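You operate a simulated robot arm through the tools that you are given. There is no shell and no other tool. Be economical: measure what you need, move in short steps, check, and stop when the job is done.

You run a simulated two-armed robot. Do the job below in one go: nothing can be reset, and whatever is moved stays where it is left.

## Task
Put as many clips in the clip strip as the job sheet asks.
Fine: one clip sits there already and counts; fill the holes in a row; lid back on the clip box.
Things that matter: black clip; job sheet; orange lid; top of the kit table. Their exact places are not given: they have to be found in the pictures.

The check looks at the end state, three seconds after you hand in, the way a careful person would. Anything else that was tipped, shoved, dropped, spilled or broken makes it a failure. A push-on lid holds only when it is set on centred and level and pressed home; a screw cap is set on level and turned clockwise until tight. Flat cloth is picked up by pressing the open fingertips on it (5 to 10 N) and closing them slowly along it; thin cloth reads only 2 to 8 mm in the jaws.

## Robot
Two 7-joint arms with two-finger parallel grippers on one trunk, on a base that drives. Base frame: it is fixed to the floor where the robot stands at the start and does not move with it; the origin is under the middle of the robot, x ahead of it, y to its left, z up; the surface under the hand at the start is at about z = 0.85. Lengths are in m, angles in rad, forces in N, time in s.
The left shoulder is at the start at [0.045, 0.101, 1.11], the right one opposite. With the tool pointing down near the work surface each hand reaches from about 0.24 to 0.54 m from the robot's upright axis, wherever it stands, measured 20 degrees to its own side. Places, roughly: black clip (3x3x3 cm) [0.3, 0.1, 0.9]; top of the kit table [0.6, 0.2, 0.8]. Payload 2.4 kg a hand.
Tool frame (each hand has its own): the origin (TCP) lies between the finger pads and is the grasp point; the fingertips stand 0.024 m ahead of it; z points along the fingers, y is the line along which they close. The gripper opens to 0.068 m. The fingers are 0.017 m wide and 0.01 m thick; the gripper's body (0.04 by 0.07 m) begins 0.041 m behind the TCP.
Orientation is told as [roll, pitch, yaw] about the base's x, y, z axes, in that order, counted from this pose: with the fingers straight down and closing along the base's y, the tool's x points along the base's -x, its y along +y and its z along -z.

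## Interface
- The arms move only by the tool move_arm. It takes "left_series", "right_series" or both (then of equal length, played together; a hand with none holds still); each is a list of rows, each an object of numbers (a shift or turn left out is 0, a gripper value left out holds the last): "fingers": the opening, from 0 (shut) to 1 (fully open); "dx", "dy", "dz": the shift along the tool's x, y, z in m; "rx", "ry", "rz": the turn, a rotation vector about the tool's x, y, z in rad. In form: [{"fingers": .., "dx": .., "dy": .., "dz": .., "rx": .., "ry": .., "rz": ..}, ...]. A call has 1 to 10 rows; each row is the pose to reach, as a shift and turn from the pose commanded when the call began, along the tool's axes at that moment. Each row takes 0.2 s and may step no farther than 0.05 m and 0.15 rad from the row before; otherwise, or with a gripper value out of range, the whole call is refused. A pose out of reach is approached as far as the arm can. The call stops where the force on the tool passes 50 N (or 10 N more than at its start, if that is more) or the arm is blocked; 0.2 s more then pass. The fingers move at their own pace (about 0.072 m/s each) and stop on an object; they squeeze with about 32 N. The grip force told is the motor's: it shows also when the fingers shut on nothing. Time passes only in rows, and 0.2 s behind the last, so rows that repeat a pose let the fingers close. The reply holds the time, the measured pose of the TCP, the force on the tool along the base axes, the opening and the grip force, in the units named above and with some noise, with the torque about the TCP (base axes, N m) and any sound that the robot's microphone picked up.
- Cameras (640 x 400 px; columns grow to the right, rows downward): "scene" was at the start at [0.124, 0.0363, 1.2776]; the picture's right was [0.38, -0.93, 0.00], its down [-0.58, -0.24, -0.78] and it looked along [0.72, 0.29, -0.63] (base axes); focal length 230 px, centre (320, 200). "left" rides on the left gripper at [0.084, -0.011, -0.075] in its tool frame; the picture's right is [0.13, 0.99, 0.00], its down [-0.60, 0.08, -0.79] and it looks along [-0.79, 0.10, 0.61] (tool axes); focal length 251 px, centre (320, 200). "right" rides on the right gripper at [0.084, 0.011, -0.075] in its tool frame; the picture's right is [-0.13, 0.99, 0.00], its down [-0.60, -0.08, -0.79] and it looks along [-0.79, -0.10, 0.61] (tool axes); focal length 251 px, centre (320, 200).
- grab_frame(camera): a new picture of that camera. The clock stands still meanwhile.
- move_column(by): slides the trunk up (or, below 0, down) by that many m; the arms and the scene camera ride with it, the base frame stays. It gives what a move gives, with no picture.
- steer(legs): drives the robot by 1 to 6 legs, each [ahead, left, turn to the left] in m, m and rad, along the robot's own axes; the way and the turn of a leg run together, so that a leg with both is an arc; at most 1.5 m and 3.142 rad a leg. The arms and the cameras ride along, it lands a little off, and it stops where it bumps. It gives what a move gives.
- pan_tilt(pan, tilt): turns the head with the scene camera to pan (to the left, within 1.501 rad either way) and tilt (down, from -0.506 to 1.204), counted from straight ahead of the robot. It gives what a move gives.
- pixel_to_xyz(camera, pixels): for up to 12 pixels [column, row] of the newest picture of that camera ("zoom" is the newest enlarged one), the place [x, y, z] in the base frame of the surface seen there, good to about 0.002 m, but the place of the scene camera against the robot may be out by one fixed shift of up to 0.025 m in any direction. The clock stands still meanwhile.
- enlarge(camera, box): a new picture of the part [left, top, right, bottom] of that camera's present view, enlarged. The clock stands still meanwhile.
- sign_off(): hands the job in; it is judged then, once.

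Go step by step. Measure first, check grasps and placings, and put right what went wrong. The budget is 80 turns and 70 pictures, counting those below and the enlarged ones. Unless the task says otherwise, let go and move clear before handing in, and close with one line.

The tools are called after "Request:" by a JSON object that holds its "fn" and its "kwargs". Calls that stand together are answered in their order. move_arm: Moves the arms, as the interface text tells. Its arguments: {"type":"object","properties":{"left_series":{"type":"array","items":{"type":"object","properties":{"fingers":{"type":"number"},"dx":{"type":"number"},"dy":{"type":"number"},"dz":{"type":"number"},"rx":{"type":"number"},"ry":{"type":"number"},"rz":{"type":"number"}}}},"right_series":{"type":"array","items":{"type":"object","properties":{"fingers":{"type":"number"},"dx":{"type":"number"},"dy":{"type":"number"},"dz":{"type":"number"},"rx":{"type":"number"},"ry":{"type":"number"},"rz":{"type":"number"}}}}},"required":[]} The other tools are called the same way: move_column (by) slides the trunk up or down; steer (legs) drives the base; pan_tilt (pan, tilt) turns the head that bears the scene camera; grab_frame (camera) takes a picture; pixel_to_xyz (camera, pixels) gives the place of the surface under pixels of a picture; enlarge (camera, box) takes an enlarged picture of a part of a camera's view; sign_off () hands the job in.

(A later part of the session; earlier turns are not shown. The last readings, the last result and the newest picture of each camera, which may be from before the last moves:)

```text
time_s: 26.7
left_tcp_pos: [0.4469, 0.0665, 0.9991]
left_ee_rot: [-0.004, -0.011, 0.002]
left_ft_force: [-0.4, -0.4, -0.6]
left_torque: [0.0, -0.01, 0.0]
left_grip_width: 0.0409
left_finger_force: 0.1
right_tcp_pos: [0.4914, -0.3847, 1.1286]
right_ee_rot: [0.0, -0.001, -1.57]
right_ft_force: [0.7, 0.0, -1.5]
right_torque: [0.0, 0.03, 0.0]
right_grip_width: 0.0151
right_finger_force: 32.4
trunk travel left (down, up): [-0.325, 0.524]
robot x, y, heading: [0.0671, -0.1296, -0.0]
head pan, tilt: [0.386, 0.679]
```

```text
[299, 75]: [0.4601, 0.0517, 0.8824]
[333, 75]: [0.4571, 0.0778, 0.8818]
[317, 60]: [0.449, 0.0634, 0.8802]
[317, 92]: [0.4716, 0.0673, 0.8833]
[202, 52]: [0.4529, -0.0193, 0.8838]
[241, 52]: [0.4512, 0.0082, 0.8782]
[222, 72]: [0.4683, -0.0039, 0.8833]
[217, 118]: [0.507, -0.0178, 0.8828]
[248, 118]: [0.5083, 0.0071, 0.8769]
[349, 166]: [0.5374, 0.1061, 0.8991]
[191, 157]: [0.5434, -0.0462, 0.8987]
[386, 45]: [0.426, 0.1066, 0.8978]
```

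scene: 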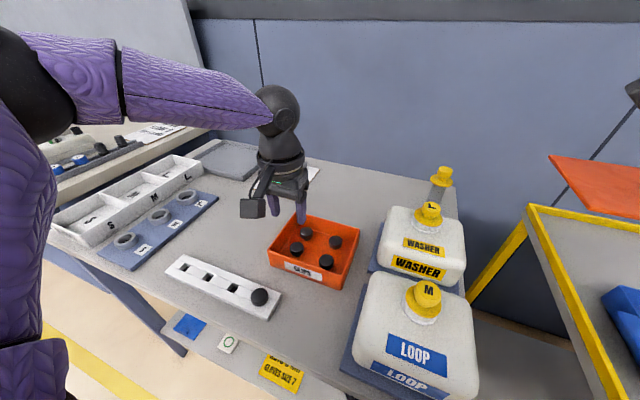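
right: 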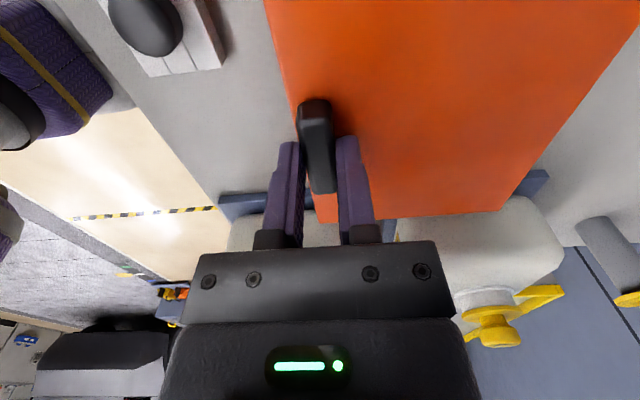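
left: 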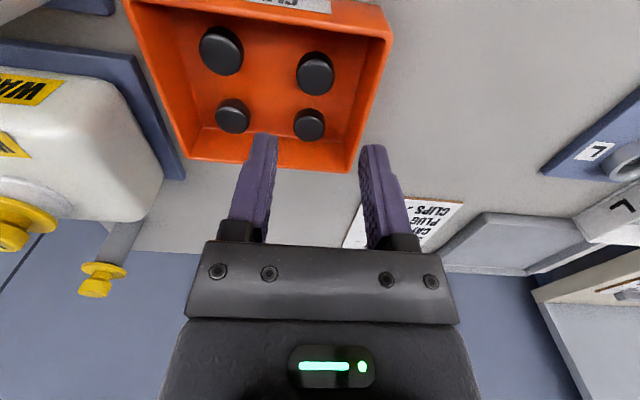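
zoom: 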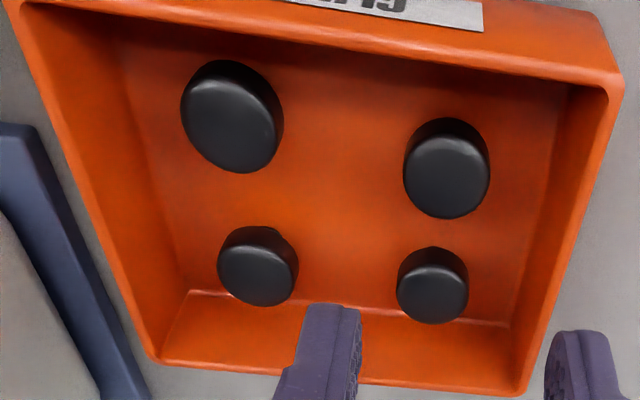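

A is about 10 mm ahead of the TCP and 2 mm to its right. I'll level the small tilt, move over it and go halfway down.

Request:
{"fn": "move_arm", "kwargs": {"left_series": [{"dx": -0.01, "dy": -0.002, "ry": 0.011, "rx": -0.004}, {"dx": -0.01, "dy": -0.002, "dz": 0.03, "ry": 0.011, "rx": -0.004}, {"dx": -0.01, "dy": -0.002, "dz": 0.06, "ry": 0.011, "rx": -0.004}, {"dx": -0.01, "dy": -0.002, "dz": 0.06, "ry": 0.011, "rx": -0.004}]}}

Request:
{"fn": "grab_frame", "kwargs": {"camera": "left"}}

```text
time_s: 27.7
left_tcp_pos: [0.4592, 0.0629, 0.9411]
left_ee_rot: [0.004, 0.0, 0.001]
left_ft_force: [0.3, 0.2, 0.1]
left_torque: [0.0, 0.02, -0.02]
left_grip_width: 0.0409
left_finger_force: 0.1
right_tcp_pos: [0.492, -0.3854, 1.1298]
right_ee_rot: [0.001, 0.0, -1.57]
right_ft_force: [-0.6, 0.9, -0.4]
right_torque: [-0.02, 0.03, 0.05]
right_grip_width: 0.015
right_finger_force: 32.4
trunk travel left (down, up): [-0.325, 0.524]
robot x, y, heading: [0.0652, -0.1297, -0.005]
head pan, tilt: [0.386, 0.679]
```

```text
36 pictures are left
```

left: 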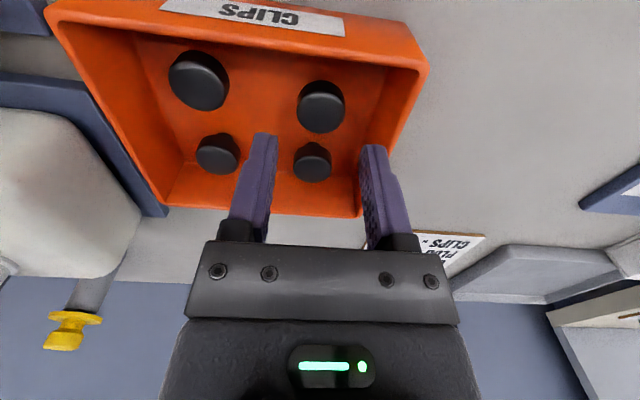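

A's top face at (320,109) matches the expected (320,109). Descend 47 mm and grasp.

Request:
{"fn": "move_arm", "kwargs": {"left_series": [{"dz": 0.02}, {"dz": 0.037}, {"dz": 0.047}, {"dz": 0.047}, {"dz": 0.047, "fingers": 0}, {"dz": 0.047, "fingers": 0}, {"dz": 0.047, "fingers": 0}, {"dz": 0.047, "fingers": 0}]}}

```text
time_s: 29.5
left_tcp_pos: [0.4579, 0.0632, 0.8929]
left_ee_rot: [0.004, -0.002, 0.003]
left_ft_force: [0.3, 0.0, 0.8]
left_torque: [0.01, 0.02, 0.01]
left_grip_width: 0.0267
left_finger_force: 32.5
right_tcp_pos: [0.4917, -0.3842, 1.1293]
right_ee_rot: [0.001, -0.001, -1.571]
right_ft_force: [-0.5, 0.0, -0.9]
right_torque: [-0.02, 0.02, 0.0]
right_grip_width: 0.0154
right_finger_force: 31.9
trunk travel left (down, up): [-0.325, 0.524]
robot x, y, heading: [0.0648, -0.1323, -0.006]
head pan, tilt: [0.386, 0.679]
```

Gripped at 26.7 mm. Lift and carry toward the strip, stopping short of it so the camera can see the holes.

Request:
{"fn": "move_arm", "kwargs": {"left_series": [{"dz": -0.02}, {"dz": -0.05}, {"dz": -0.08}, {"dz": -0.11}, {"dz": -0.11, "dx": 0.03, "dy": 0.02}, {"dz": -0.11, "dx": 0.07, "dy": 0.04}, {"dz": -0.11, "dx": 0.11, "dy": 0.06}, {"dz": -0.11, "dx": 0.145, "dy": 0.076}, {"dz": -0.11, "dx": 0.145, "dy": 0.076}]}}

Request:
{"fn": "grab_frame", "kwargs": {"camera": "left"}}

```text
time_s: 31.5
left_tcp_pos: [0.3115, 0.1415, 1.0017]
left_ee_rot: [0.005, 0.0, 0.001]
left_ft_force: [-0.4, 0.4, 0.1]
left_torque: [0.01, 0.01, -0.03]
left_grip_width: 0.0264
left_finger_force: 31.6
right_tcp_pos: [0.4922, -0.3848, 1.1284]
right_ee_rot: [-0.001, 0.0, -1.572]
right_ft_force: [0.6, -0.1, -1.0]
right_torque: [0.01, 0.05, 0.0]
right_grip_width: 0.015
right_finger_force: 32.3
trunk travel left (down, up): [-0.325, 0.524]
robot x, y, heading: [0.067, -0.1344, 0.001]
head pan, tilt: [0.386, 0.679]
```

```text
35 pictures are left
```

left: 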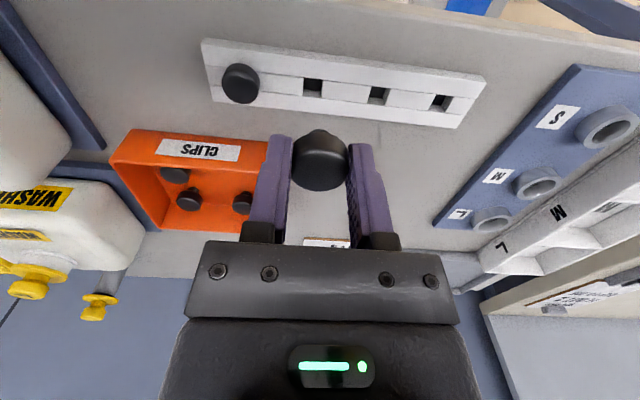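

The clip is held between the fingers at (320,160). I'll enlarge the strip and clip to locate the holes from here.

Request:
{"fn": "enlarge", "kwargs": {"camera": "left", "box": [200, 30, 500, 190]}}

```text
2.13 times, centred on (350, 110) of left
```

zoom: 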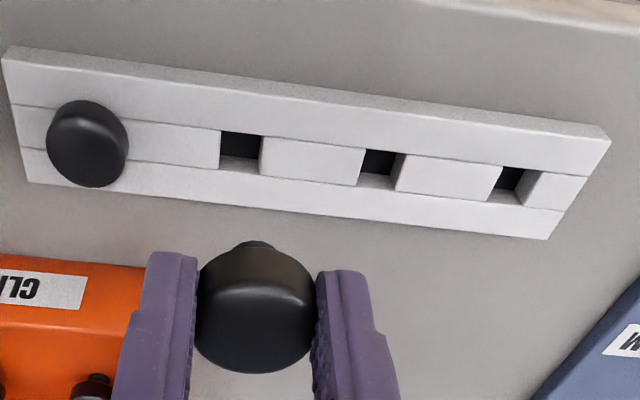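

Request:
{"fn": "pixel_to_xyz", "kwargs": {"camera": "zoom", "pixels": [[216, 152], [266, 156], [243, 127], [239, 178], [357, 168], [405, 172], [381, 146], [375, 194], [494, 180], [539, 188], [516, 162], [506, 208]]}}

```text
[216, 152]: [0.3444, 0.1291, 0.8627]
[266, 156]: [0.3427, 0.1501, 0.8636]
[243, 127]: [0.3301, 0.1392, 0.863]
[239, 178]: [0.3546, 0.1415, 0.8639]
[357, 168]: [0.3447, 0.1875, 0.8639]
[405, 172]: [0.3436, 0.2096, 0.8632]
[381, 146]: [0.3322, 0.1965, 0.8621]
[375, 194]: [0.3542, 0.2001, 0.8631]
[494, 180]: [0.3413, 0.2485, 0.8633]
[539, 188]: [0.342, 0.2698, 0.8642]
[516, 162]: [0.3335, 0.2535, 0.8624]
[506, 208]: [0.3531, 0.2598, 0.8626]
```

Hole 1 is centred at (0.3425, 0.1397), and the clip sits ~2 mm ahead of the TCP. I'll move above the hole, down to z≈0.925, and check.

Request:
{"fn": "move_arm", "kwargs": {"left_series": [{"dx": -0.0285, "dy": -0.0005, "rx": 0.004}, {"dx": -0.0285, "dy": -0.0005, "dz": 0.03, "rx": 0.004}, {"dx": -0.0285, "dy": -0.0005, "dz": 0.06, "rx": 0.004}, {"dx": -0.0285, "dy": -0.0005, "dz": 0.077, "rx": 0.004}, {"dx": -0.0285, "dy": -0.0005, "dz": 0.077, "rx": 0.004}]}}

Request:
{"fn": "enlarge", "kwargs": {"camera": "left", "box": [200, 30, 500, 190]}}

Request:
{"fn": "enlarge", "kwargs": {"camera": "scene", "box": [150, 220, 300, 320]}}

```text
time_s: 32.7
left_tcp_pos: [0.3418, 0.1395, 0.9234]
left_ee_rot: [-0.001, -0.002, 0.001]
left_ft_force: [-0.8, 0.8, 0.2]
left_torque: [0.01, 0.0, 0.0]
left_grip_width: 0.0266
left_finger_force: 32.3
right_tcp_pos: [0.491, -0.3843, 1.129]
right_ee_rot: [0.001, 0.0, -1.572]
right_ft_force: [0.5, -1.3, -0.1]
right_torque: [-0.01, 0.02, 0.01]
right_grip_width: 0.0149
right_finger_force: 31.9
trunk travel left (down, up): [-0.325, 0.524]
robot x, y, heading: [0.0665, -0.1344, -0.003]
head pan, tilt: [0.386, 0.679]
```

```text
2.13 times, centred on (350, 110) of left
```

zoom: 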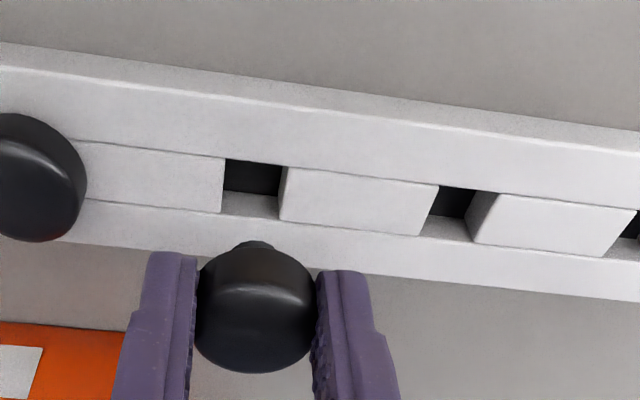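

```text
4.00 times, centred on (225, 270) of scene
```

zoom: 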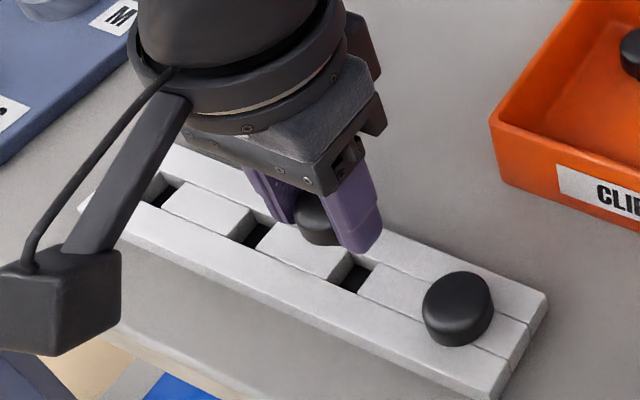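

Clip pin looks about 1 mm left/2 mm behind correction away from the hole centre. I'll apply dx +2 mm, dy −1 mm and lower slowly, watching force.

Request:
{"fn": "move_arm", "kwargs": {"left_series": [{"dx": 0.002, "dy": -0.001}, {"dx": 0.002, "dy": -0.001, "dz": 0.01}, {"dx": 0.002, "dy": -0.001, "dz": 0.018}, {"dx": 0.002, "dy": -0.001, "dz": 0.024}, {"dx": 0.002, "dy": -0.001, "dz": 0.029}, {"dx": 0.002, "dy": -0.001, "dz": 0.033}, {"dx": 0.002, "dy": -0.001, "dz": 0.035}]}}

Request:
{"fn": "enlarge", "kwargs": {"camera": "left", "box": [200, 30, 500, 190]}}

```text
time_s: 34.3
left_tcp_pos: [0.3414, 0.1406, 0.8906]
left_ee_rot: [-0.001, -0.001, 0.001]
left_ft_force: [0.2, -0.2, -0.9]
left_torque: [0.01, 0.01, -0.01]
left_grip_width: 0.0264
left_finger_force: 32.6
right_tcp_pos: [0.4918, -0.3851, 1.1285]
right_ee_rot: [0.0, 0.001, -1.572]
right_ft_force: [0.2, -0.9, -0.8]
right_torque: [-0.06, 0.05, 0.05]
right_grip_width: 0.0149
right_finger_force: 31.6
trunk travel left (down, up): [-0.325, 0.524]
robot x, y, heading: [0.063, -0.1323, 0.006]
head pan, tilt: [0.386, 0.679]
```

```text
2.13 times, centred on (350, 110) of left
```

zoom: 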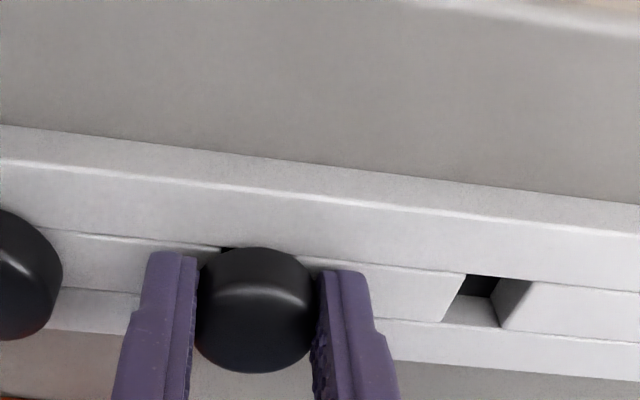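

The pin is in the hole with no side force; I'll press a few mm more to feel it seat, then release and back off.

Request:
{"fn": "move_arm", "kwargs": {"left_series": [{"dz": 0.001}, {"dz": 0.002}, {"dz": 0.003}, {"dz": 0.004}, {"dz": 0.004}]}}

```text
time_s: 35.5
left_tcp_pos: [0.3391, 0.139, 0.8883]
left_ee_rot: [0.0, -0.007, 0.001]
left_ft_force: [2.5, 12.8, 42.5]
left_torque: [-0.01, 0.27, -0.09]
left_grip_width: 0.0264
left_finger_force: 32.2
right_tcp_pos: [0.4904, -0.3853, 1.1303]
right_ee_rot: [0.001, -0.002, -1.571]
right_ft_force: [0.3, 0.5, -1.0]
right_torque: [0.05, 0.02, 0.0]
right_grip_width: 0.0153
right_finger_force: 32.1
trunk travel left (down, up): [-0.325, 0.524]
robot x, y, heading: [0.0653, -0.1325, -0.003]
head pan, tilt: [0.386, 0.679]
```

Contact at 42 N with tcp 0.888: seated. Release slightly, rise, and look.

Request:
{"fn": "move_arm", "kwargs": {"left_series": [{"dz": -0.003}, {"dz": -0.003, "fingers": 0.6}, {"dz": -0.003, "fingers": 0.6}, {"dz": -0.02}, {"dz": -0.05}, {"dz": -0.08}, {"dz": -0.11}, {"dz": -0.11, "dx": 0.03}, {"dz": -0.11, "dx": 0.03}]}}

Request:
{"fn": "grab_frame", "kwargs": {"camera": "left"}}

Request:
{"fn": "enlarge", "kwargs": {"camera": "scene", "box": [150, 220, 300, 320]}}

```text
time_s: 37.5
left_tcp_pos: [0.3104, 0.1402, 0.9963]
left_ee_rot: [-0.002, 0.001, 0.002]
left_ft_force: [0.4, 0.5, -0.2]
left_torque: [0.0, 0.01, 0.02]
left_grip_width: 0.0409
left_finger_force: 0.0
right_tcp_pos: [0.4923, -0.3858, 1.1276]
right_ee_rot: [0.001, 0.0, -1.57]
right_ft_force: [-0.3, 0.1, -1.3]
right_torque: [0.02, 0.04, -0.02]
right_grip_width: 0.0152
right_finger_force: 31.8
trunk travel left (down, up): [-0.325, 0.524]
robot x, y, heading: [0.0661, -0.1301, -0.002]
head pan, tilt: [0.386, 0.679]
```

```text
30 pictures are left
```

left: 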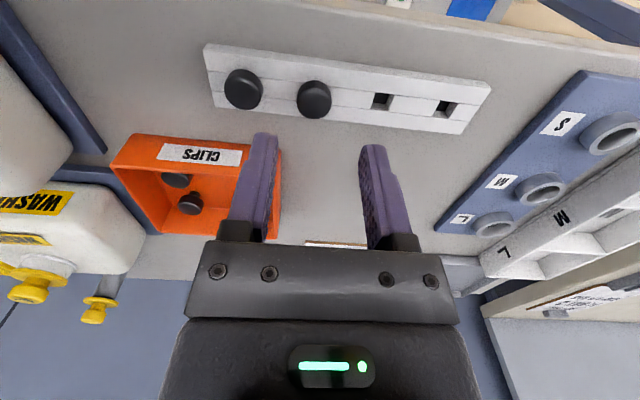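

```text
4.00 times, centred on (225, 270) of scene
```

zoom: 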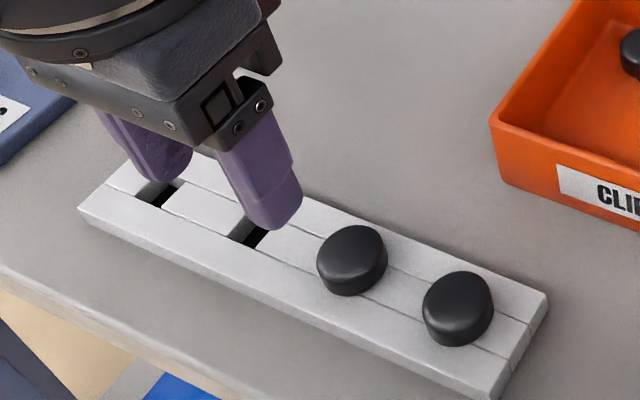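

Clip 1 is seated like the original. Next clip B, at about (0.457,-0.005): move over it and lower halfway.

Request:
{"fn": "move_arm", "kwargs": {"left_series": [{"dx": -0.03, "dy": -0.03}, {"dx": -0.06, "dy": -0.06}, {"dx": -0.09, "dy": -0.09}, {"dx": -0.12, "dy": -0.12}, {"dx": -0.147, "dy": -0.145}, {"dx": -0.147, "dy": -0.145, "dz": 0.03}, {"dx": -0.147, "dy": -0.145, "dz": 0.055}, {"dx": -0.147, "dy": -0.145, "dz": 0.055}]}}

Request:
{"fn": "grab_frame", "kwargs": {"camera": "left"}}

```text
time_s: 39.3
left_tcp_pos: [0.4566, -0.0046, 0.9409]
left_ee_rot: [-0.002, -0.001, 0.002]
left_ft_force: [0.5, -0.6, 0.4]
left_torque: [-0.01, -0.04, -0.03]
left_grip_width: 0.0405
left_finger_force: 0.1
right_tcp_pos: [0.4911, -0.3849, 1.129]
right_ee_rot: [0.001, 0.0, -1.571]
right_ft_force: [-0.1, 0.3, -1.5]
right_torque: [0.0, 0.03, 0.0]
right_grip_width: 0.0152
right_finger_force: 31.6
trunk travel left (down, up): [-0.325, 0.524]
robot x, y, heading: [0.0654, -0.1328, -0.004]
head pan, tilt: [0.386, 0.679]
```

```text
28 pictures are left
```

left: 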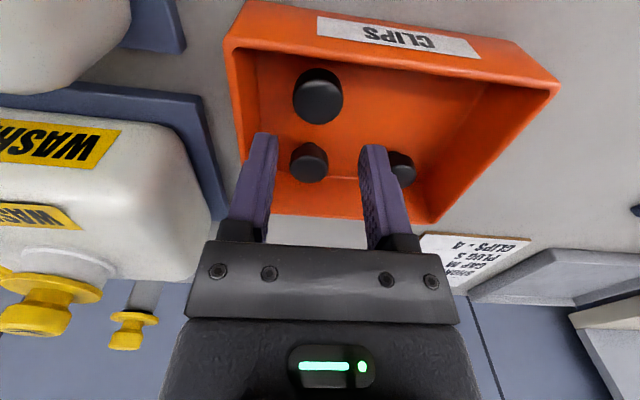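

B's head at (318,97) is about 5.5 mm nearer and 1 mm right of the TCP. I'll correct, narrow the opening to clear the wall, descend and grasp.

Request:
{"fn": "move_arm", "kwargs": {"left_series": [{"dx": 0.0055, "dy": -0.001, "fingers": 0.53}, {"dx": 0.0055, "dy": -0.001, "dz": 0.02}, {"dx": 0.0055, "dy": -0.001, "dz": 0.037}, {"dx": 0.0055, "dy": -0.001, "dz": 0.047}, {"dx": 0.0055, "dy": -0.001, "dz": 0.047}, {"dx": 0.0055, "dy": -0.001, "dz": 0.047, "fingers": 0}, {"dx": 0.0055, "dy": -0.001, "dz": 0.047, "fingers": 0}, {"dx": 0.0055, "dy": -0.001, "dz": 0.047, "fingers": 0}]}}

```text
time_s: 41.1
left_tcp_pos: [0.4501, -0.0049, 0.897]
left_ee_rot: [-0.001, -0.001, 0.002]
left_ft_force: [0.0, -0.9, 0.6]
left_torque: [-0.01, 0.08, -0.04]
left_grip_width: 0.0228
left_finger_force: 32.1
left hand out of reach, approached as far as the arm can: row 4, 5, 6
right_tcp_pos: [0.4927, -0.3839, 1.1298]
right_ee_rot: [-0.001, 0.0, -1.571]
right_ft_force: [0.3, -0.8, -0.8]
right_torque: [0.01, 0.04, 0.0]
right_grip_width: 0.0149
right_finger_force: 32.1
trunk travel left (down, up): [-0.325, 0.524]
robot x, y, heading: [0.0636, -0.1325, -0.0]
head pan, tilt: [0.386, 0.679]
```

Grip reads 22.8 mm, less than the full diameter, and the arm was near a reach limit. I'll look before lifting.

Request:
{"fn": "enlarge", "kwargs": {"camera": "left", "box": [200, 30, 500, 190]}}

```text
2.13 times, centred on (350, 110) of left
```

zoom: 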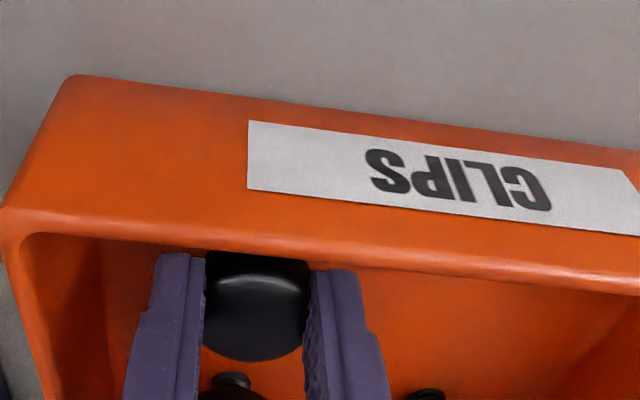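

The clip is between the pads at (257,310 in zoom). I'll lift and inspect it.

Request:
{"fn": "move_arm", "kwargs": {"left_series": [{"dz": -0.02}, {"dz": -0.05}, {"dz": -0.08}, {"dz": -0.105}, {"dz": -0.105, "dx": 0.03, "dy": 0.03}, {"dz": -0.105, "dx": 0.06, "dy": 0.065}, {"dz": -0.105, "dx": 0.09, "dy": 0.105}, {"dz": -0.105, "dx": 0.115, "dy": 0.145}, {"dz": -0.105, "dx": 0.14, "dy": 0.185}, {"dz": -0.105, "dx": 0.14, "dy": 0.204}]}}

Request:
{"fn": "grab_frame", "kwargs": {"camera": "left"}}

Request:
{"fn": "enlarge", "kwargs": {"camera": "left", "box": [200, 30, 500, 190]}}

Request:
{"fn": "enlarge", "kwargs": {"camera": "scene", "box": [150, 170, 300, 270]}}

```text
time_s: 43.3
left_tcp_pos: [0.3109, 0.199, 0.9994]
left_ee_rot: [-0.001, -0.001, -0.002]
left_ft_force: [1.4, -0.1, 0.8]
left_torque: [-0.01, 0.02, -0.04]
left_grip_width: 0.0227
left_finger_force: 32.1
right_tcp_pos: [0.4921, -0.3854, 1.1291]
right_ee_rot: [0.0, 0.0, -1.573]
right_ft_force: [-0.7, 0.1, -0.7]
right_torque: [0.01, 0.06, 0.03]
right_grip_width: 0.0154
right_finger_force: 31.6
trunk travel left (down, up): [-0.325, 0.524]
robot x, y, heading: [0.065, -0.133, -0.0]
head pan, tilt: [0.386, 0.679]
```

```text
26 pictures are left
```

left: 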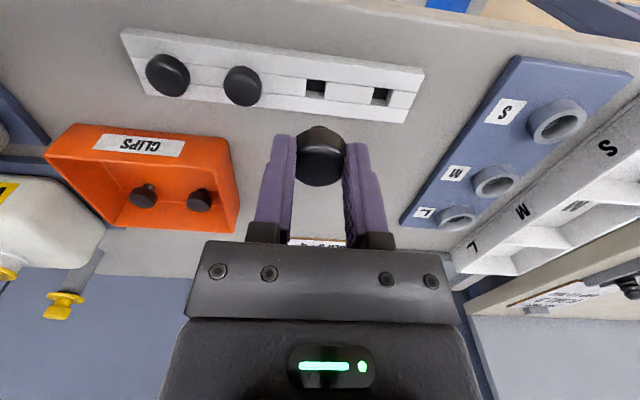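

```text
2.13 times, centred on (350, 110) of left
```

zoom: 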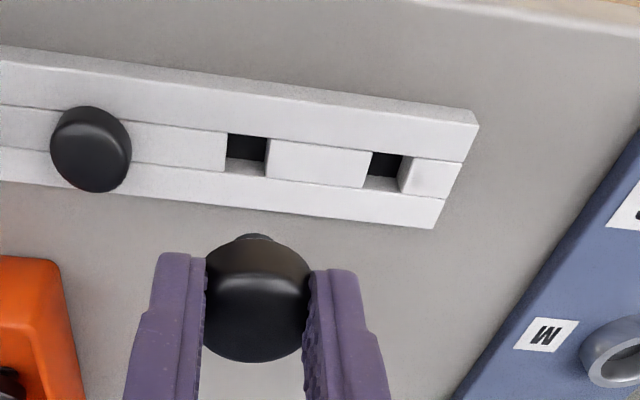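

```text
4.00 times, centred on (225, 220) of scene
```

zoom: 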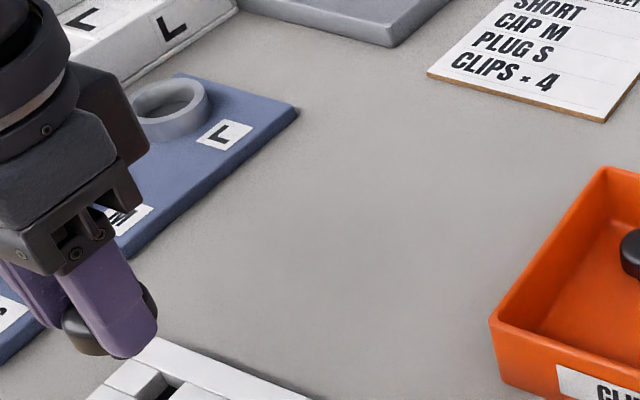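

Clip is held upright over the strip; measuring hole 2 (zoom ~ (246,154)) again.

Request:
{"fn": "pixel_to_xyz", "kwargs": {"camera": "left", "pixels": [[303, 88], [328, 90], [317, 76], [313, 100], [367, 96], [393, 100], [383, 84], [377, 110]]}}

```text
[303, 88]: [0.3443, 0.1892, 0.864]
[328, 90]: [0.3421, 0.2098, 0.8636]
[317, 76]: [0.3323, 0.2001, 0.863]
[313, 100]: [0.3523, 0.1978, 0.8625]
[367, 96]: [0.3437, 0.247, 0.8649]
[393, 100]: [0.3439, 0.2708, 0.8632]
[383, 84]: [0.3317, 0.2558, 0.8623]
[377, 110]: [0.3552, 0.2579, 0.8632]
```

Hole 2 is at (0.3425,0.199). Move above it and check.

Request:
{"fn": "move_arm", "kwargs": {"left_series": [{"dx": -0.0295}, {"dx": -0.0295, "dz": 0.03}, {"dx": -0.0295, "dz": 0.055}, {"dx": -0.0295, "dz": 0.072}, {"dx": -0.0295, "dz": 0.072}]}}

Request:
{"fn": "enlarge", "kwargs": {"camera": "left", "box": [200, 30, 500, 190]}}

```text
time_s: 44.5
left_tcp_pos: [0.3416, 0.1962, 0.9251]
left_ee_rot: [-0.001, -0.001, 0.002]
left_ft_force: [-0.2, -0.7, 0.1]
left_torque: [-0.03, 0.03, 0.01]
left_grip_width: 0.0227
left_finger_force: 31.8
right_tcp_pos: [0.4922, -0.3855, 1.1285]
right_ee_rot: [0.0, 0.0, -1.57]
right_ft_force: [-0.3, -0.2, -0.2]
right_torque: [0.04, 0.06, 0.0]
right_grip_width: 0.0151
right_finger_force: 32.0
trunk travel left (down, up): [-0.325, 0.524]
robot x, y, heading: [0.0686, -0.1343, -0.003]
head pan, tilt: [0.386, 0.679]
```

```text
2.13 times, centred on (350, 110) of left
```

zoom: 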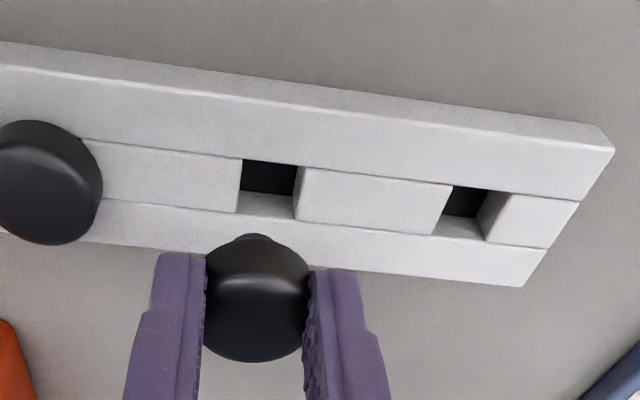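

Hole 2 appears ~3 mm to +y of the clip (zoom 270 vs 256). I'll correct dy +3 mm, dx +2 mm and lower.

Request:
{"fn": "move_arm", "kwargs": {"left_series": [{"dx": 0.002, "dy": 0.003}, {"dx": 0.002, "dy": 0.003, "dz": 0.008}, {"dx": 0.002, "dy": 0.003, "dz": 0.014}, {"dx": 0.002, "dy": 0.003, "dz": 0.014}]}}

Request:
{"fn": "enlarge", "kwargs": {"camera": "left", "box": [200, 30, 500, 190]}}

```text
time_s: 45.5
left_tcp_pos: [0.339, 0.1977, 0.9126]
left_ee_rot: [-0.001, -0.003, 0.002]
left_ft_force: [0.2, -0.1, -0.3]
left_torque: [0.0, 0.02, -0.02]
left_grip_width: 0.0225
left_finger_force: 32.0
right_tcp_pos: [0.4908, -0.3853, 1.1281]
right_ee_rot: [-0.001, 0.0, -1.571]
right_ft_force: [-0.1, 0.5, 0.7]
right_torque: [0.01, 0.09, 0.04]
right_grip_width: 0.0152
right_finger_force: 32.0
trunk travel left (down, up): [-0.325, 0.524]
robot x, y, heading: [0.065, -0.1333, 0.001]
head pan, tilt: [0.386, 0.679]
```

```text
2.13 times, centred on (350, 110) of left
```

zoom: 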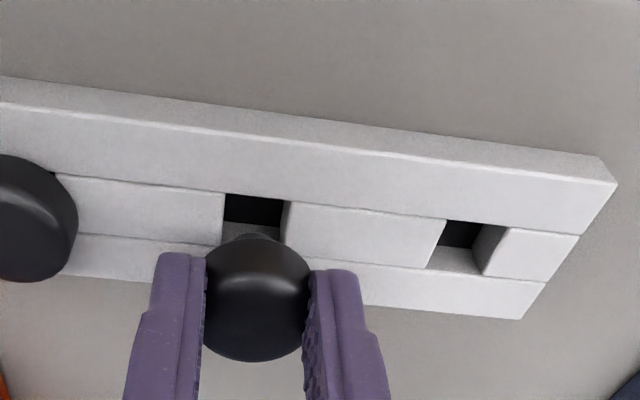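

Hole (zoom col 254) is now aligned with the clip (256). Lowering further to seat.

Request:
{"fn": "move_arm", "kwargs": {"left_series": [{"dz": 0.006}, {"dz": 0.011}, {"dz": 0.015}, {"dz": 0.018}, {"dz": 0.02}, {"dz": 0.021}]}}

Request:
{"fn": "enlarge", "kwargs": {"camera": "left", "box": [200, 30, 500, 190]}}

```text
time_s: 46.9
left_tcp_pos: [0.3406, 0.2007, 0.8931]
left_ee_rot: [-0.003, -0.001, -0.001]
left_ft_force: [-0.2, 0.9, -0.7]
left_torque: [-0.01, 0.01, -0.04]
left_grip_width: 0.0227
left_finger_force: 31.5
right_tcp_pos: [0.4912, -0.385, 1.128]
right_ee_rot: [0.0, -0.001, -1.571]
right_ft_force: [-0.6, -0.7, -1.7]
right_torque: [-0.02, 0.08, -0.01]
right_grip_width: 0.0149
right_finger_force: 31.8
trunk travel left (down, up): [-0.325, 0.524]
robot x, y, heading: [0.0661, -0.1305, 0.005]
head pan, tilt: [0.386, 0.679]
```

```text
2.13 times, centred on (350, 110) of left
```

zoom: 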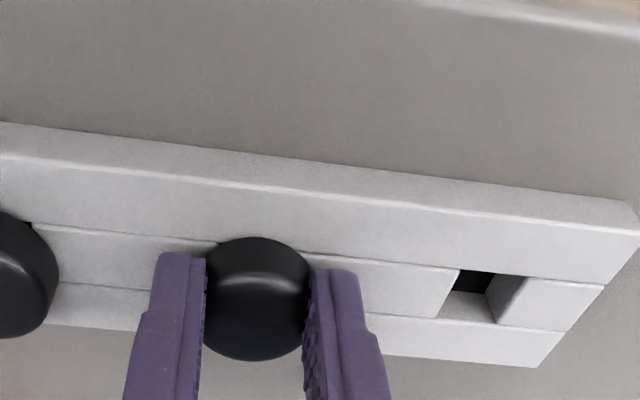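

No resistance yet and the pin is in. Press the last few mm until it seats.

Request:
{"fn": "move_arm", "kwargs": {"left_series": [{"dz": 0.001}, {"dz": 0.002}, {"dz": 0.003}, {"dz": 0.004}, {"dz": 0.005}, {"dz": 0.005}]}}

```text
time_s: 48.3
left_tcp_pos: [0.3387, 0.1994, 0.8876]
left_ee_rot: [-0.001, -0.003, 0.002]
left_ft_force: [4.9, 1.0, 24.9]
left_torque: [-0.08, -0.06, -0.05]
left_grip_width: 0.0231
left_finger_force: 31.9
right_tcp_pos: [0.4904, -0.3854, 1.1284]
right_ee_rot: [-0.001, 0.001, -1.571]
right_ft_force: [-0.1, 0.2, -1.7]
right_torque: [-0.01, 0.02, 0.03]
right_grip_width: 0.0149
right_finger_force: 32.2
trunk travel left (down, up): [-0.325, 0.524]
robot x, y, heading: [0.0652, -0.131, -0.0]
head pan, tilt: [0.386, 0.679]
```

Contact with 25 N at 0.8876. Release and look.

Request:
{"fn": "move_arm", "kwargs": {"left_series": [{"dz": -0.002}, {"dz": -0.002, "fingers": 0.6}, {"dz": -0.002, "fingers": 0.6}, {"dz": -0.02}, {"dz": -0.05}, {"dz": -0.08}, {"dz": -0.11}, {"dz": -0.11, "dx": 0.03}, {"dz": -0.11, "dx": 0.03}]}}

Request:
{"fn": "enlarge", "kwargs": {"camera": "left", "box": [100, 20, 440, 190]}}

Request:
{"fn": "enlarge", "kwargs": {"camera": "scene", "box": [150, 220, 300, 320]}}

```text
time_s: 50.3
left_tcp_pos: [0.3085, 0.2011, 0.9949]
left_ee_rot: [-0.002, -0.003, 0.001]
left_ft_force: [0.4, 0.8, 0.7]
left_torque: [0.02, 0.01, 0.0]
left_grip_width: 0.0409
left_finger_force: 0.0
right_tcp_pos: [0.4914, -0.3853, 1.1284]
right_ee_rot: [0.0, 0.0, -1.57]
right_ft_force: [-0.1, -0.3, -2.1]
right_torque: [-0.05, 0.01, 0.02]
right_grip_width: 0.0152
right_finger_force: 31.8
trunk travel left (down, up): [-0.325, 0.524]
robot x, y, heading: [0.0668, -0.1349, 0.005]
head pan, tilt: [0.386, 0.679]
```

```text
1.88 times, centred on (270, 105) of left
```

zoom: 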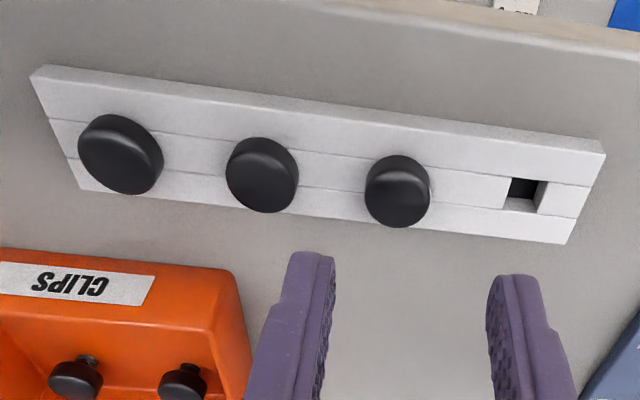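

```text
4.00 times, centred on (225, 270) of scene
```

zoom: 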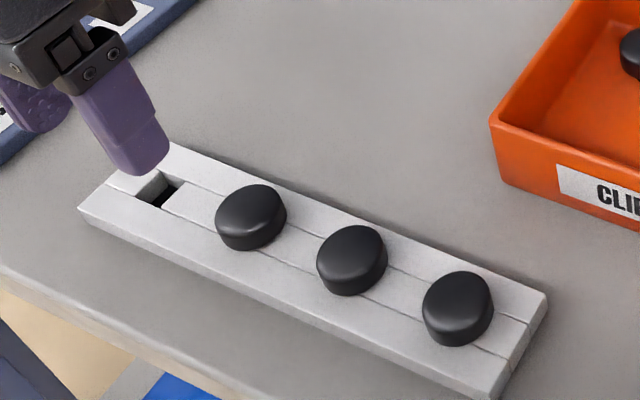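

All three are seated evenly; one more to go. C was limited in reach at low height, so I'll raise the left hand and lower the trunk 6 cm for better reach.

Request:
{"fn": "move_arm", "kwargs": {"left_series": [{"dz": -0.03}, {"dz": -0.065}, {"dz": -0.065, "dx": -0.03, "dy": -0.02}, {"dz": -0.065, "dx": -0.06, "dy": -0.04}, {"dz": -0.065, "dx": -0.09, "dy": -0.06}, {"dz": -0.065, "dx": -0.12, "dy": -0.08}, {"dz": -0.065, "dx": -0.14, "dy": -0.1}, {"dz": -0.065, "dx": -0.14, "dy": -0.12}, {"dz": -0.065, "dx": -0.14, "dy": -0.137}, {"dz": -0.065, "dx": -0.14, "dy": -0.137}]}}

Request:
{"fn": "move_column", "kwargs": {"by": -0.06}}

Request:
{"fn": "move_arm", "kwargs": {"left_series": [{"dx": -0.03}, {"dx": -0.055}, {"dx": -0.055, "dz": 0.03}, {"dx": -0.055, "dz": 0.055}, {"dx": -0.055, "dz": 0.055}]}}

Request:
{"fn": "grab_frame", "kwargs": {"camera": "left"}}

```text
time_s: 52.5
left_tcp_pos: [0.4497, 0.062, 1.064]
left_ee_rot: [-0.001, 0.001, 0.002]
left_ft_force: [0.0, -0.2, 0.5]
left_torque: [0.03, -0.04, -0.01]
left_grip_width: 0.0409
left_finger_force: 0.0
right_tcp_pos: [0.4915, -0.3859, 1.1293]
right_ee_rot: [0.0, -0.001, -1.571]
right_ft_force: [0.2, 0.1, -1.4]
right_torque: [0.01, 0.05, 0.02]
right_grip_width: 0.0149
right_finger_force: 31.8
trunk travel left (down, up): [-0.325, 0.524]
robot x, y, heading: [0.0642, -0.1329, 0.003]
head pan, tilt: [0.386, 0.679]
```

```text
time_s: 53.5
left_tcp_pos: [0.4488, 0.0629, 1.0018]
left_ee_rot: [-0.002, -0.002, 0.002]
left_ft_force: [0.8, -0.4, 0.4]
left_torque: [0.02, 0.0, 0.02]
left_grip_width: 0.041
left_finger_force: 0.0
right_tcp_pos: [0.4902, -0.3858, 1.0699]
right_ee_rot: [0.0, -0.001, -1.57]
right_ft_force: [-0.1, -0.6, -1.7]
right_torque: [0.0, 0.05, -0.01]
right_grip_width: 0.0152
right_finger_force: 31.7
trunk travel left (down, up): [-0.265, 0.584]
robot x, y, heading: [0.0669, -0.1319, 0.008]
head pan, tilt: [0.386, 0.679]
```

```text
time_s: 54.7
left_tcp_pos: [0.5055, 0.0648, 0.9463]
left_ee_rot: [-0.002, -0.002, 0.002]
left_ft_force: [-0.4, 0.3, 0.0]
left_torque: [0.01, -0.02, 0.0]
left_grip_width: 0.0407
left_finger_force: 0.0
right_tcp_pos: [0.4917, -0.3848, 1.068]
right_ee_rot: [-0.001, 0.001, -1.57]
right_ft_force: [0.2, 0.6, -1.4]
right_torque: [0.0, 0.06, 0.01]
right_grip_width: 0.015
right_finger_force: 32.0
trunk travel left (down, up): [-0.265, 0.584]
robot x, y, heading: [0.0648, -0.1339, -0.0]
head pan, tilt: [0.386, 0.679]
```

```text
18 pictures are left
```

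left: 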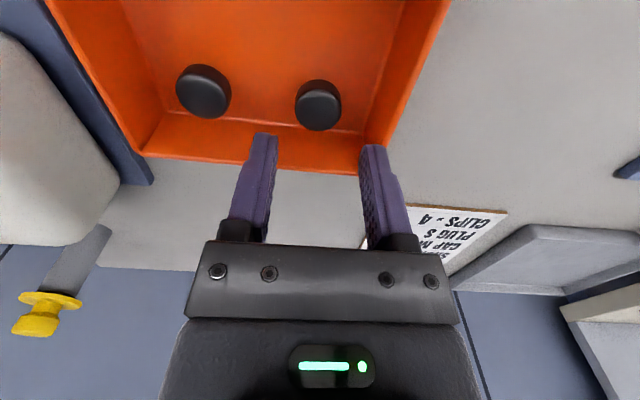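

C's head at (318,105) is nearly exactly under. Descend and grasp.

Request:
{"fn": "move_arm", "kwargs": {"left_series": [{"dx": -0.001, "dy": -0.001, "dz": 0.02}, {"dx": -0.001, "dy": -0.001, "dz": 0.038}, {"dx": -0.001, "dy": -0.001, "dz": 0.046}, {"dx": -0.001, "dy": -0.001, "dz": 0.052}, {"dx": -0.001, "dy": -0.001, "dz": 0.052}, {"dx": -0.001, "dy": -0.001, "dz": 0.052, "fingers": 0}, {"dx": -0.001, "dy": -0.001, "dz": 0.052, "fingers": 0}, {"dx": -0.001, "dy": -0.001, "dz": 0.052, "fingers": 0}]}}

```text
time_s: 56.5
left_tcp_pos: [0.5057, 0.0637, 0.8948]
left_ee_rot: [-0.001, -0.001, 0.001]
left_ft_force: [0.3, 0.4, 0.0]
left_torque: [0.0, -0.01, 0.0]
left_grip_width: 0.0228
left_finger_force: 31.6
right_tcp_pos: [0.491, -0.3852, 1.0669]
right_ee_rot: [0.0, 0.0, -1.573]
right_ft_force: [0.3, 0.4, -0.6]
right_torque: [0.02, 0.01, -0.03]
right_grip_width: 0.0151
right_finger_force: 31.8
trunk travel left (down, up): [-0.265, 0.584]
robot x, y, heading: [0.0664, -0.1361, -0.001]
head pan, tilt: [0.386, 0.679]
```

Gripped. Lift clear of the box and carry over hole 3 (0.3425, 0.259).

Request:
{"fn": "move_arm", "kwargs": {"left_series": [{"dz": -0.03}, {"dz": -0.07}, {"dz": -0.11}, {"dz": -0.11, "dx": 0.03, "dy": 0.03}, {"dz": -0.11, "dx": 0.06, "dy": 0.065}, {"dz": -0.11, "dx": 0.09, "dy": 0.1}, {"dz": -0.11, "dx": 0.12, "dy": 0.135}, {"dz": -0.11, "dx": 0.15, "dy": 0.17}, {"dz": -0.11, "dx": 0.167, "dy": 0.196}, {"dz": -0.11, "dx": 0.167, "dy": 0.196}]}}

Request:
{"fn": "move_arm", "kwargs": {"left_series": [{"dz": 0.04}, {"dz": 0.077}, {"dz": 0.077}]}}

Request:
{"fn": "enlarge", "kwargs": {"camera": "left", "box": [200, 30, 500, 190]}}

```text
time_s: 58.7
left_tcp_pos: [0.3382, 0.2593, 1.004]
left_ee_rot: [-0.001, 0.0, -0.001]
left_ft_force: [0.3, 0.9, -0.6]
left_torque: [0.0, -0.01, -0.03]
left_grip_width: 0.0225
left_finger_force: 31.9
right_tcp_pos: [0.4915, -0.3843, 1.0669]
right_ee_rot: [0.0, 0.001, -1.571]
right_ft_force: [-0.7, 0.5, -0.1]
right_torque: [0.0, 0.01, -0.03]
right_grip_width: 0.0149
right_finger_force: 32.2
trunk travel left (down, up): [-0.265, 0.584]
robot x, y, heading: [0.0646, -0.1343, 0.003]
head pan, tilt: [0.386, 0.679]
```

```text
time_s: 59.5
left_tcp_pos: [0.3376, 0.2583, 0.9271]
left_ee_rot: [-0.002, -0.002, 0.001]
left_ft_force: [0.2, 0.8, -0.6]
left_torque: [0.0, 0.04, 0.02]
left_grip_width: 0.0228
left_finger_force: 31.6
right_tcp_pos: [0.493, -0.3847, 1.0694]
right_ee_rot: [0.0, 0.001, -1.57]
right_ft_force: [0.1, -0.1, -1.1]
right_torque: [0.03, 0.05, -0.02]
right_grip_width: 0.015
right_finger_force: 32.6
trunk travel left (down, up): [-0.265, 0.584]
robot x, y, heading: [0.066, -0.1345, 0.005]
head pan, tilt: [0.386, 0.679]
```

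```text
2.13 times, centred on (350, 110) of left
```

zoom: 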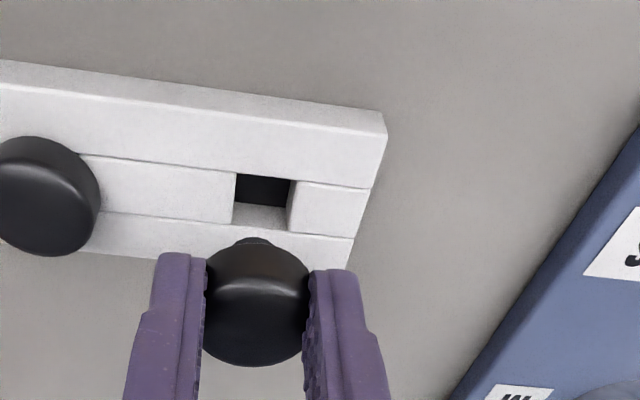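

The hole (zoom 264,203) is ~2.5 mm to +y and ~1.5 mm ahead. Correct, lower partway, and check.

Request:
{"fn": "move_arm", "kwargs": {"left_series": [{"dx": -0.001, "dy": 0.0025}, {"dx": -0.001, "dy": 0.0025, "dz": 0.008}, {"dx": -0.001, "dy": 0.0025, "dz": 0.015}, {"dx": -0.001, "dy": 0.0025, "dz": 0.015}]}}

Request:
{"fn": "enlarge", "kwargs": {"camera": "left", "box": [200, 30, 500, 190]}}

```text
time_s: 60.5
left_tcp_pos: [0.3382, 0.2604, 0.9131]
left_ee_rot: [-0.001, 0.0, 0.003]
left_ft_force: [-0.6, -0.3, 0.0]
left_torque: [0.01, -0.01, -0.01]
left_grip_width: 0.0226
left_finger_force: 31.7
right_tcp_pos: [0.4912, -0.3853, 1.0685]
right_ee_rot: [0.0, 0.0, -1.572]
right_ft_force: [0.8, -1.0, -1.5]
right_torque: [0.01, 0.03, 0.0]
right_grip_width: 0.0154
right_finger_force: 32.6
trunk travel left (down, up): [-0.265, 0.584]
robot x, y, heading: [0.066, -0.1344, -0.003]
head pan, tilt: [0.386, 0.679]
```

```text
2.13 times, centred on (350, 110) of left
```

zoom: 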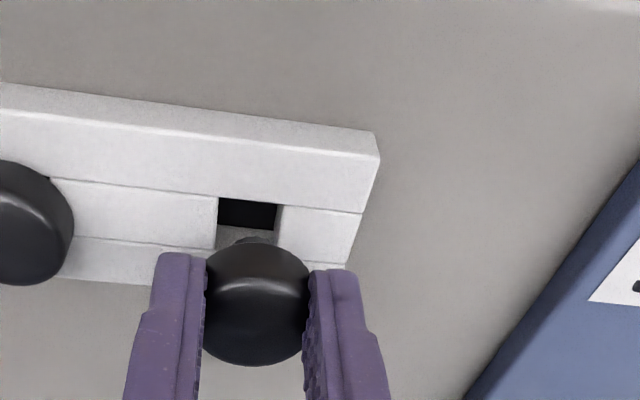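

Compared with hole 2's good alignment, only dy −1.3 mm is needed. Lower to seat.

Request:
{"fn": "move_arm", "kwargs": {"left_series": [{"dy": -0.0013}, {"dy": -0.0013, "dz": 0.007}, {"dy": -0.0013, "dz": 0.013}, {"dy": -0.0013, "dz": 0.018}, {"dy": -0.0013, "dz": 0.021}, {"dy": -0.0013, "dz": 0.023}, {"dy": -0.0013, "dz": 0.025}, {"dy": -0.0013, "dz": 0.026}]}}

```text
time_s: 62.3
left_tcp_pos: [0.3398, 0.2584, 0.888]
left_ee_rot: [0.0, -0.002, 0.002]
left_ft_force: [1.4, 6.3, 23.3]
left_torque: [0.02, 0.08, 0.02]
left_grip_width: 0.0227
left_finger_force: 32.3
right_tcp_pos: [0.4906, -0.3858, 1.069]
right_ee_rot: [0.0, 0.004, -1.572]
right_ft_force: [0.1, 0.0, -0.6]
right_torque: [0.01, 0.02, -0.01]
right_grip_width: 0.015
right_finger_force: 31.9
trunk travel left (down, up): [-0.265, 0.584]
robot x, y, heading: [0.0671, -0.1341, 0.002]
head pan, tilt: [0.386, 0.679]
```

Seated (23 N at 0.888). Release, rise, and check.

Request:
{"fn": "move_arm", "kwargs": {"left_series": [{"dz": -0.002}, {"dz": -0.002, "fingers": 0.6}, {"dz": -0.002, "fingers": 0.6}, {"dz": -0.02}, {"dz": -0.05}, {"dz": -0.09}, {"dz": -0.13}, {"dz": -0.16}, {"dz": -0.16, "dx": 0.03}, {"dz": -0.16, "dx": 0.05}]}}

Request:
{"fn": "grab_frame", "kwargs": {"camera": "left"}}

Request:
{"fn": "enlarge", "kwargs": {"camera": "scene", "box": [150, 190, 350, 320]}}

```text
time_s: 64.5
left_tcp_pos: [0.2876, 0.2567, 1.0472]
left_ee_rot: [-0.002, -0.003, 0.003]
left_ft_force: [0.4, -0.2, 0.5]
left_torque: [-0.03, -0.03, -0.01]
left_grip_width: 0.0406
left_finger_force: 0.0
right_tcp_pos: [0.4921, -0.3844, 1.07]
right_ee_rot: [0.001, 0.0, -1.573]
right_ft_force: [0.5, -0.4, -1.3]
right_torque: [0.04, 0.06, 0.0]
right_grip_width: 0.0151
right_finger_force: 32.6
trunk travel left (down, up): [-0.265, 0.584]
robot x, y, heading: [0.0672, -0.131, -0.0]
head pan, tilt: [0.386, 0.679]
```

```text
15 pictures are left
```

left: 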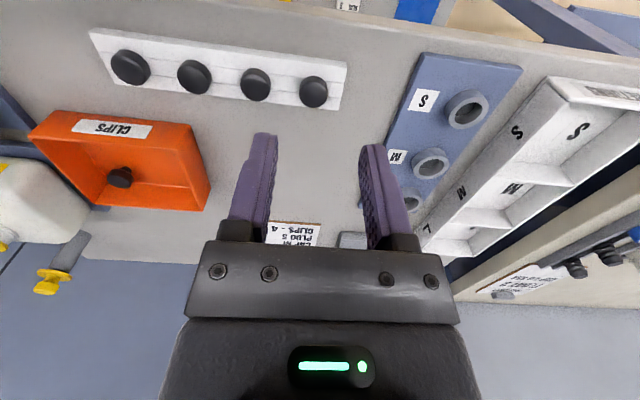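

```text
3.08 times, centred on (250, 255) of scene
```

zoom: 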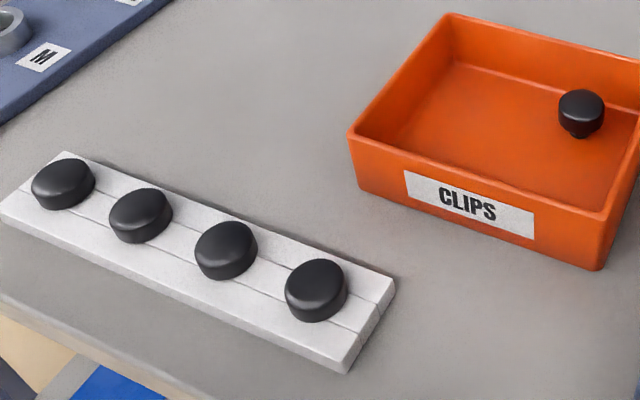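

All four holes are filled. Now the lid: raise the trunk back 6 cm and drive left 0.13 m so the right hand can reach the box.

Request:
{"fn": "move_column", "kwargs": {"by": 0.06}}

Request:
{"fn": "steer", "kwargs": {"legs": [[0, 0.133, 0]]}}

Request:
{"fn": "move_arm", "kwargs": {"right_series": [{"dy": -0.03, "dx": 0.03}, {"dy": -0.05, "dx": 0.07}, {"dy": -0.06, "dx": 0.115}, {"dy": -0.066, "dx": 0.16}, {"dy": -0.066, "dx": 0.205}, {"dy": -0.066, "dx": 0.25}, {"dy": -0.066, "dx": 0.283}, {"dy": -0.066, "dx": 0.283}]}}

Request:
{"fn": "grab_frame", "kwargs": {"camera": "scene"}}

```text
time_s: 65.5
left_tcp_pos: [0.29, 0.2589, 1.1069]
left_ee_rot: [-0.003, -0.003, 0.001]
left_ft_force: [0.1, 0.8, -0.8]
left_torque: [-0.05, 0.02, -0.02]
left_grip_width: 0.0409
left_finger_force: 0.0
right_tcp_pos: [0.491, -0.385, 1.1294]
right_ee_rot: [0.002, -0.001, -1.571]
right_ft_force: [0.2, 0.7, -0.7]
right_torque: [0.0, 0.07, -0.01]
right_grip_width: 0.0151
right_finger_force: 31.7
trunk travel left (down, up): [-0.325, 0.524]
robot x, y, heading: [0.0671, -0.13, -0.0]
head pan, tilt: [0.386, 0.679]
```

```text
time_s: 66.8
left_tcp_pos: [0.289, 0.3901, 1.107]
left_ee_rot: [-0.001, -0.002, 0.001]
left_ft_force: [-0.2, 0.2, -0.5]
left_torque: [-0.03, -0.01, 0.0]
left_grip_width: 0.0407
left_finger_force: 0.1
right_tcp_pos: [0.4906, -0.2531, 1.129]
right_ee_rot: [-0.001, -0.002, -1.571]
right_ft_force: [-0.2, -0.2, -0.9]
right_torque: [-0.02, 0.08, -0.01]
right_grip_width: 0.0152
right_finger_force: 31.5
trunk travel left (down, up): [-0.325, 0.524]
robot x, y, heading: [0.0659, -0.0025, -0.001]
head pan, tilt: [0.386, 0.679]
```

```text
time_s: 68.6
left_tcp_pos: [0.288, 0.3903, 1.1075]
left_ee_rot: [0.0, -0.002, 0.002]
left_ft_force: [-0.6, -0.6, 0.6]
left_torque: [0.0, 0.02, -0.04]
left_grip_width: 0.0408
left_finger_force: 0.1
right_tcp_pos: [0.4241, 0.0299, 1.128]
right_ee_rot: [0.001, -0.001, -1.57]
right_ft_force: [0.0, 0.0, -1.4]
right_torque: [0.03, 0.05, 0.02]
right_grip_width: 0.0152
right_finger_force: 31.9
trunk travel left (down, up): [-0.325, 0.524]
robot x, y, heading: [0.0658, -0.0024, 0.005]
head pan, tilt: [0.386, 0.679]
```

```text
13 pictures are left
```

scene: 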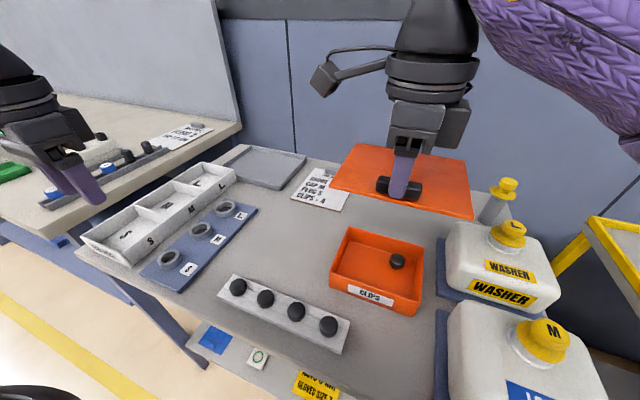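

Lid hangs above the box. Lower to about 2 cm above seat and check the alignment.

Request:
{"fn": "move_arm", "kwargs": {"right_series": [{"dy": 0.001, "dz": 0.04}, {"dy": 0.001, "dz": 0.08}, {"dy": 0.001, "dz": 0.12}, {"dy": 0.001, "dz": 0.15}, {"dy": 0.001, "dz": 0.17}, {"dy": 0.001, "dz": 0.17}]}}

Request:
{"fn": "enlarge", "kwargs": {"camera": "scene", "box": [310, 190, 450, 320]}}

Request:
{"fn": "grab_frame", "kwargs": {"camera": "right"}}

```text
time_s: 70.0
left_tcp_pos: [0.289, 0.3915, 1.1067]
left_ee_rot: [-0.002, -0.002, 0.001]
left_ft_force: [0.5, -0.3, 1.0]
left_torque: [-0.01, -0.01, 0.02]
left_grip_width: 0.0411
left_finger_force: 0.1
right_tcp_pos: [0.4253, 0.03, 0.9584]
right_ee_rot: [0.0, -0.001, -1.571]
right_ft_force: [-1.1, 0.0, -0.5]
right_torque: [0.01, 0.05, -0.01]
right_grip_width: 0.0151
right_finger_force: 31.8
trunk travel left (down, up): [-0.325, 0.524]
robot x, y, heading: [0.0603, -0.0026, 0.001]
head pan, tilt: [0.386, 0.679]
```

```text
3.08 times, centred on (380, 255) of scene
```

zoom: 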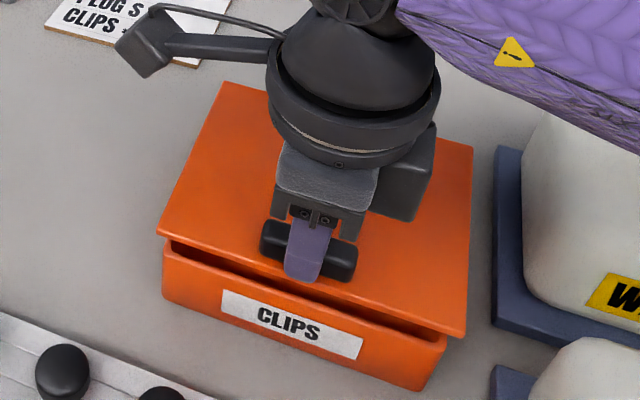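

```text
11 pictures are left
```

right: 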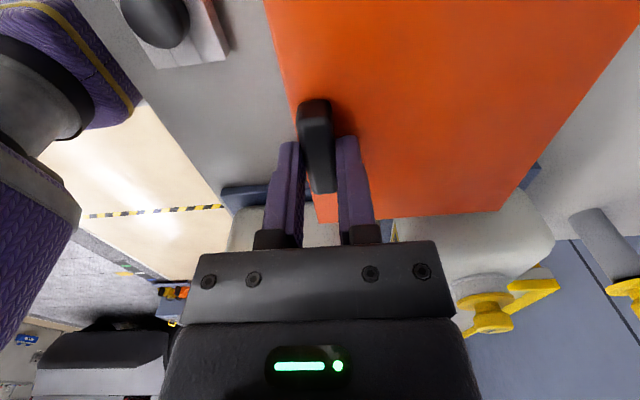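

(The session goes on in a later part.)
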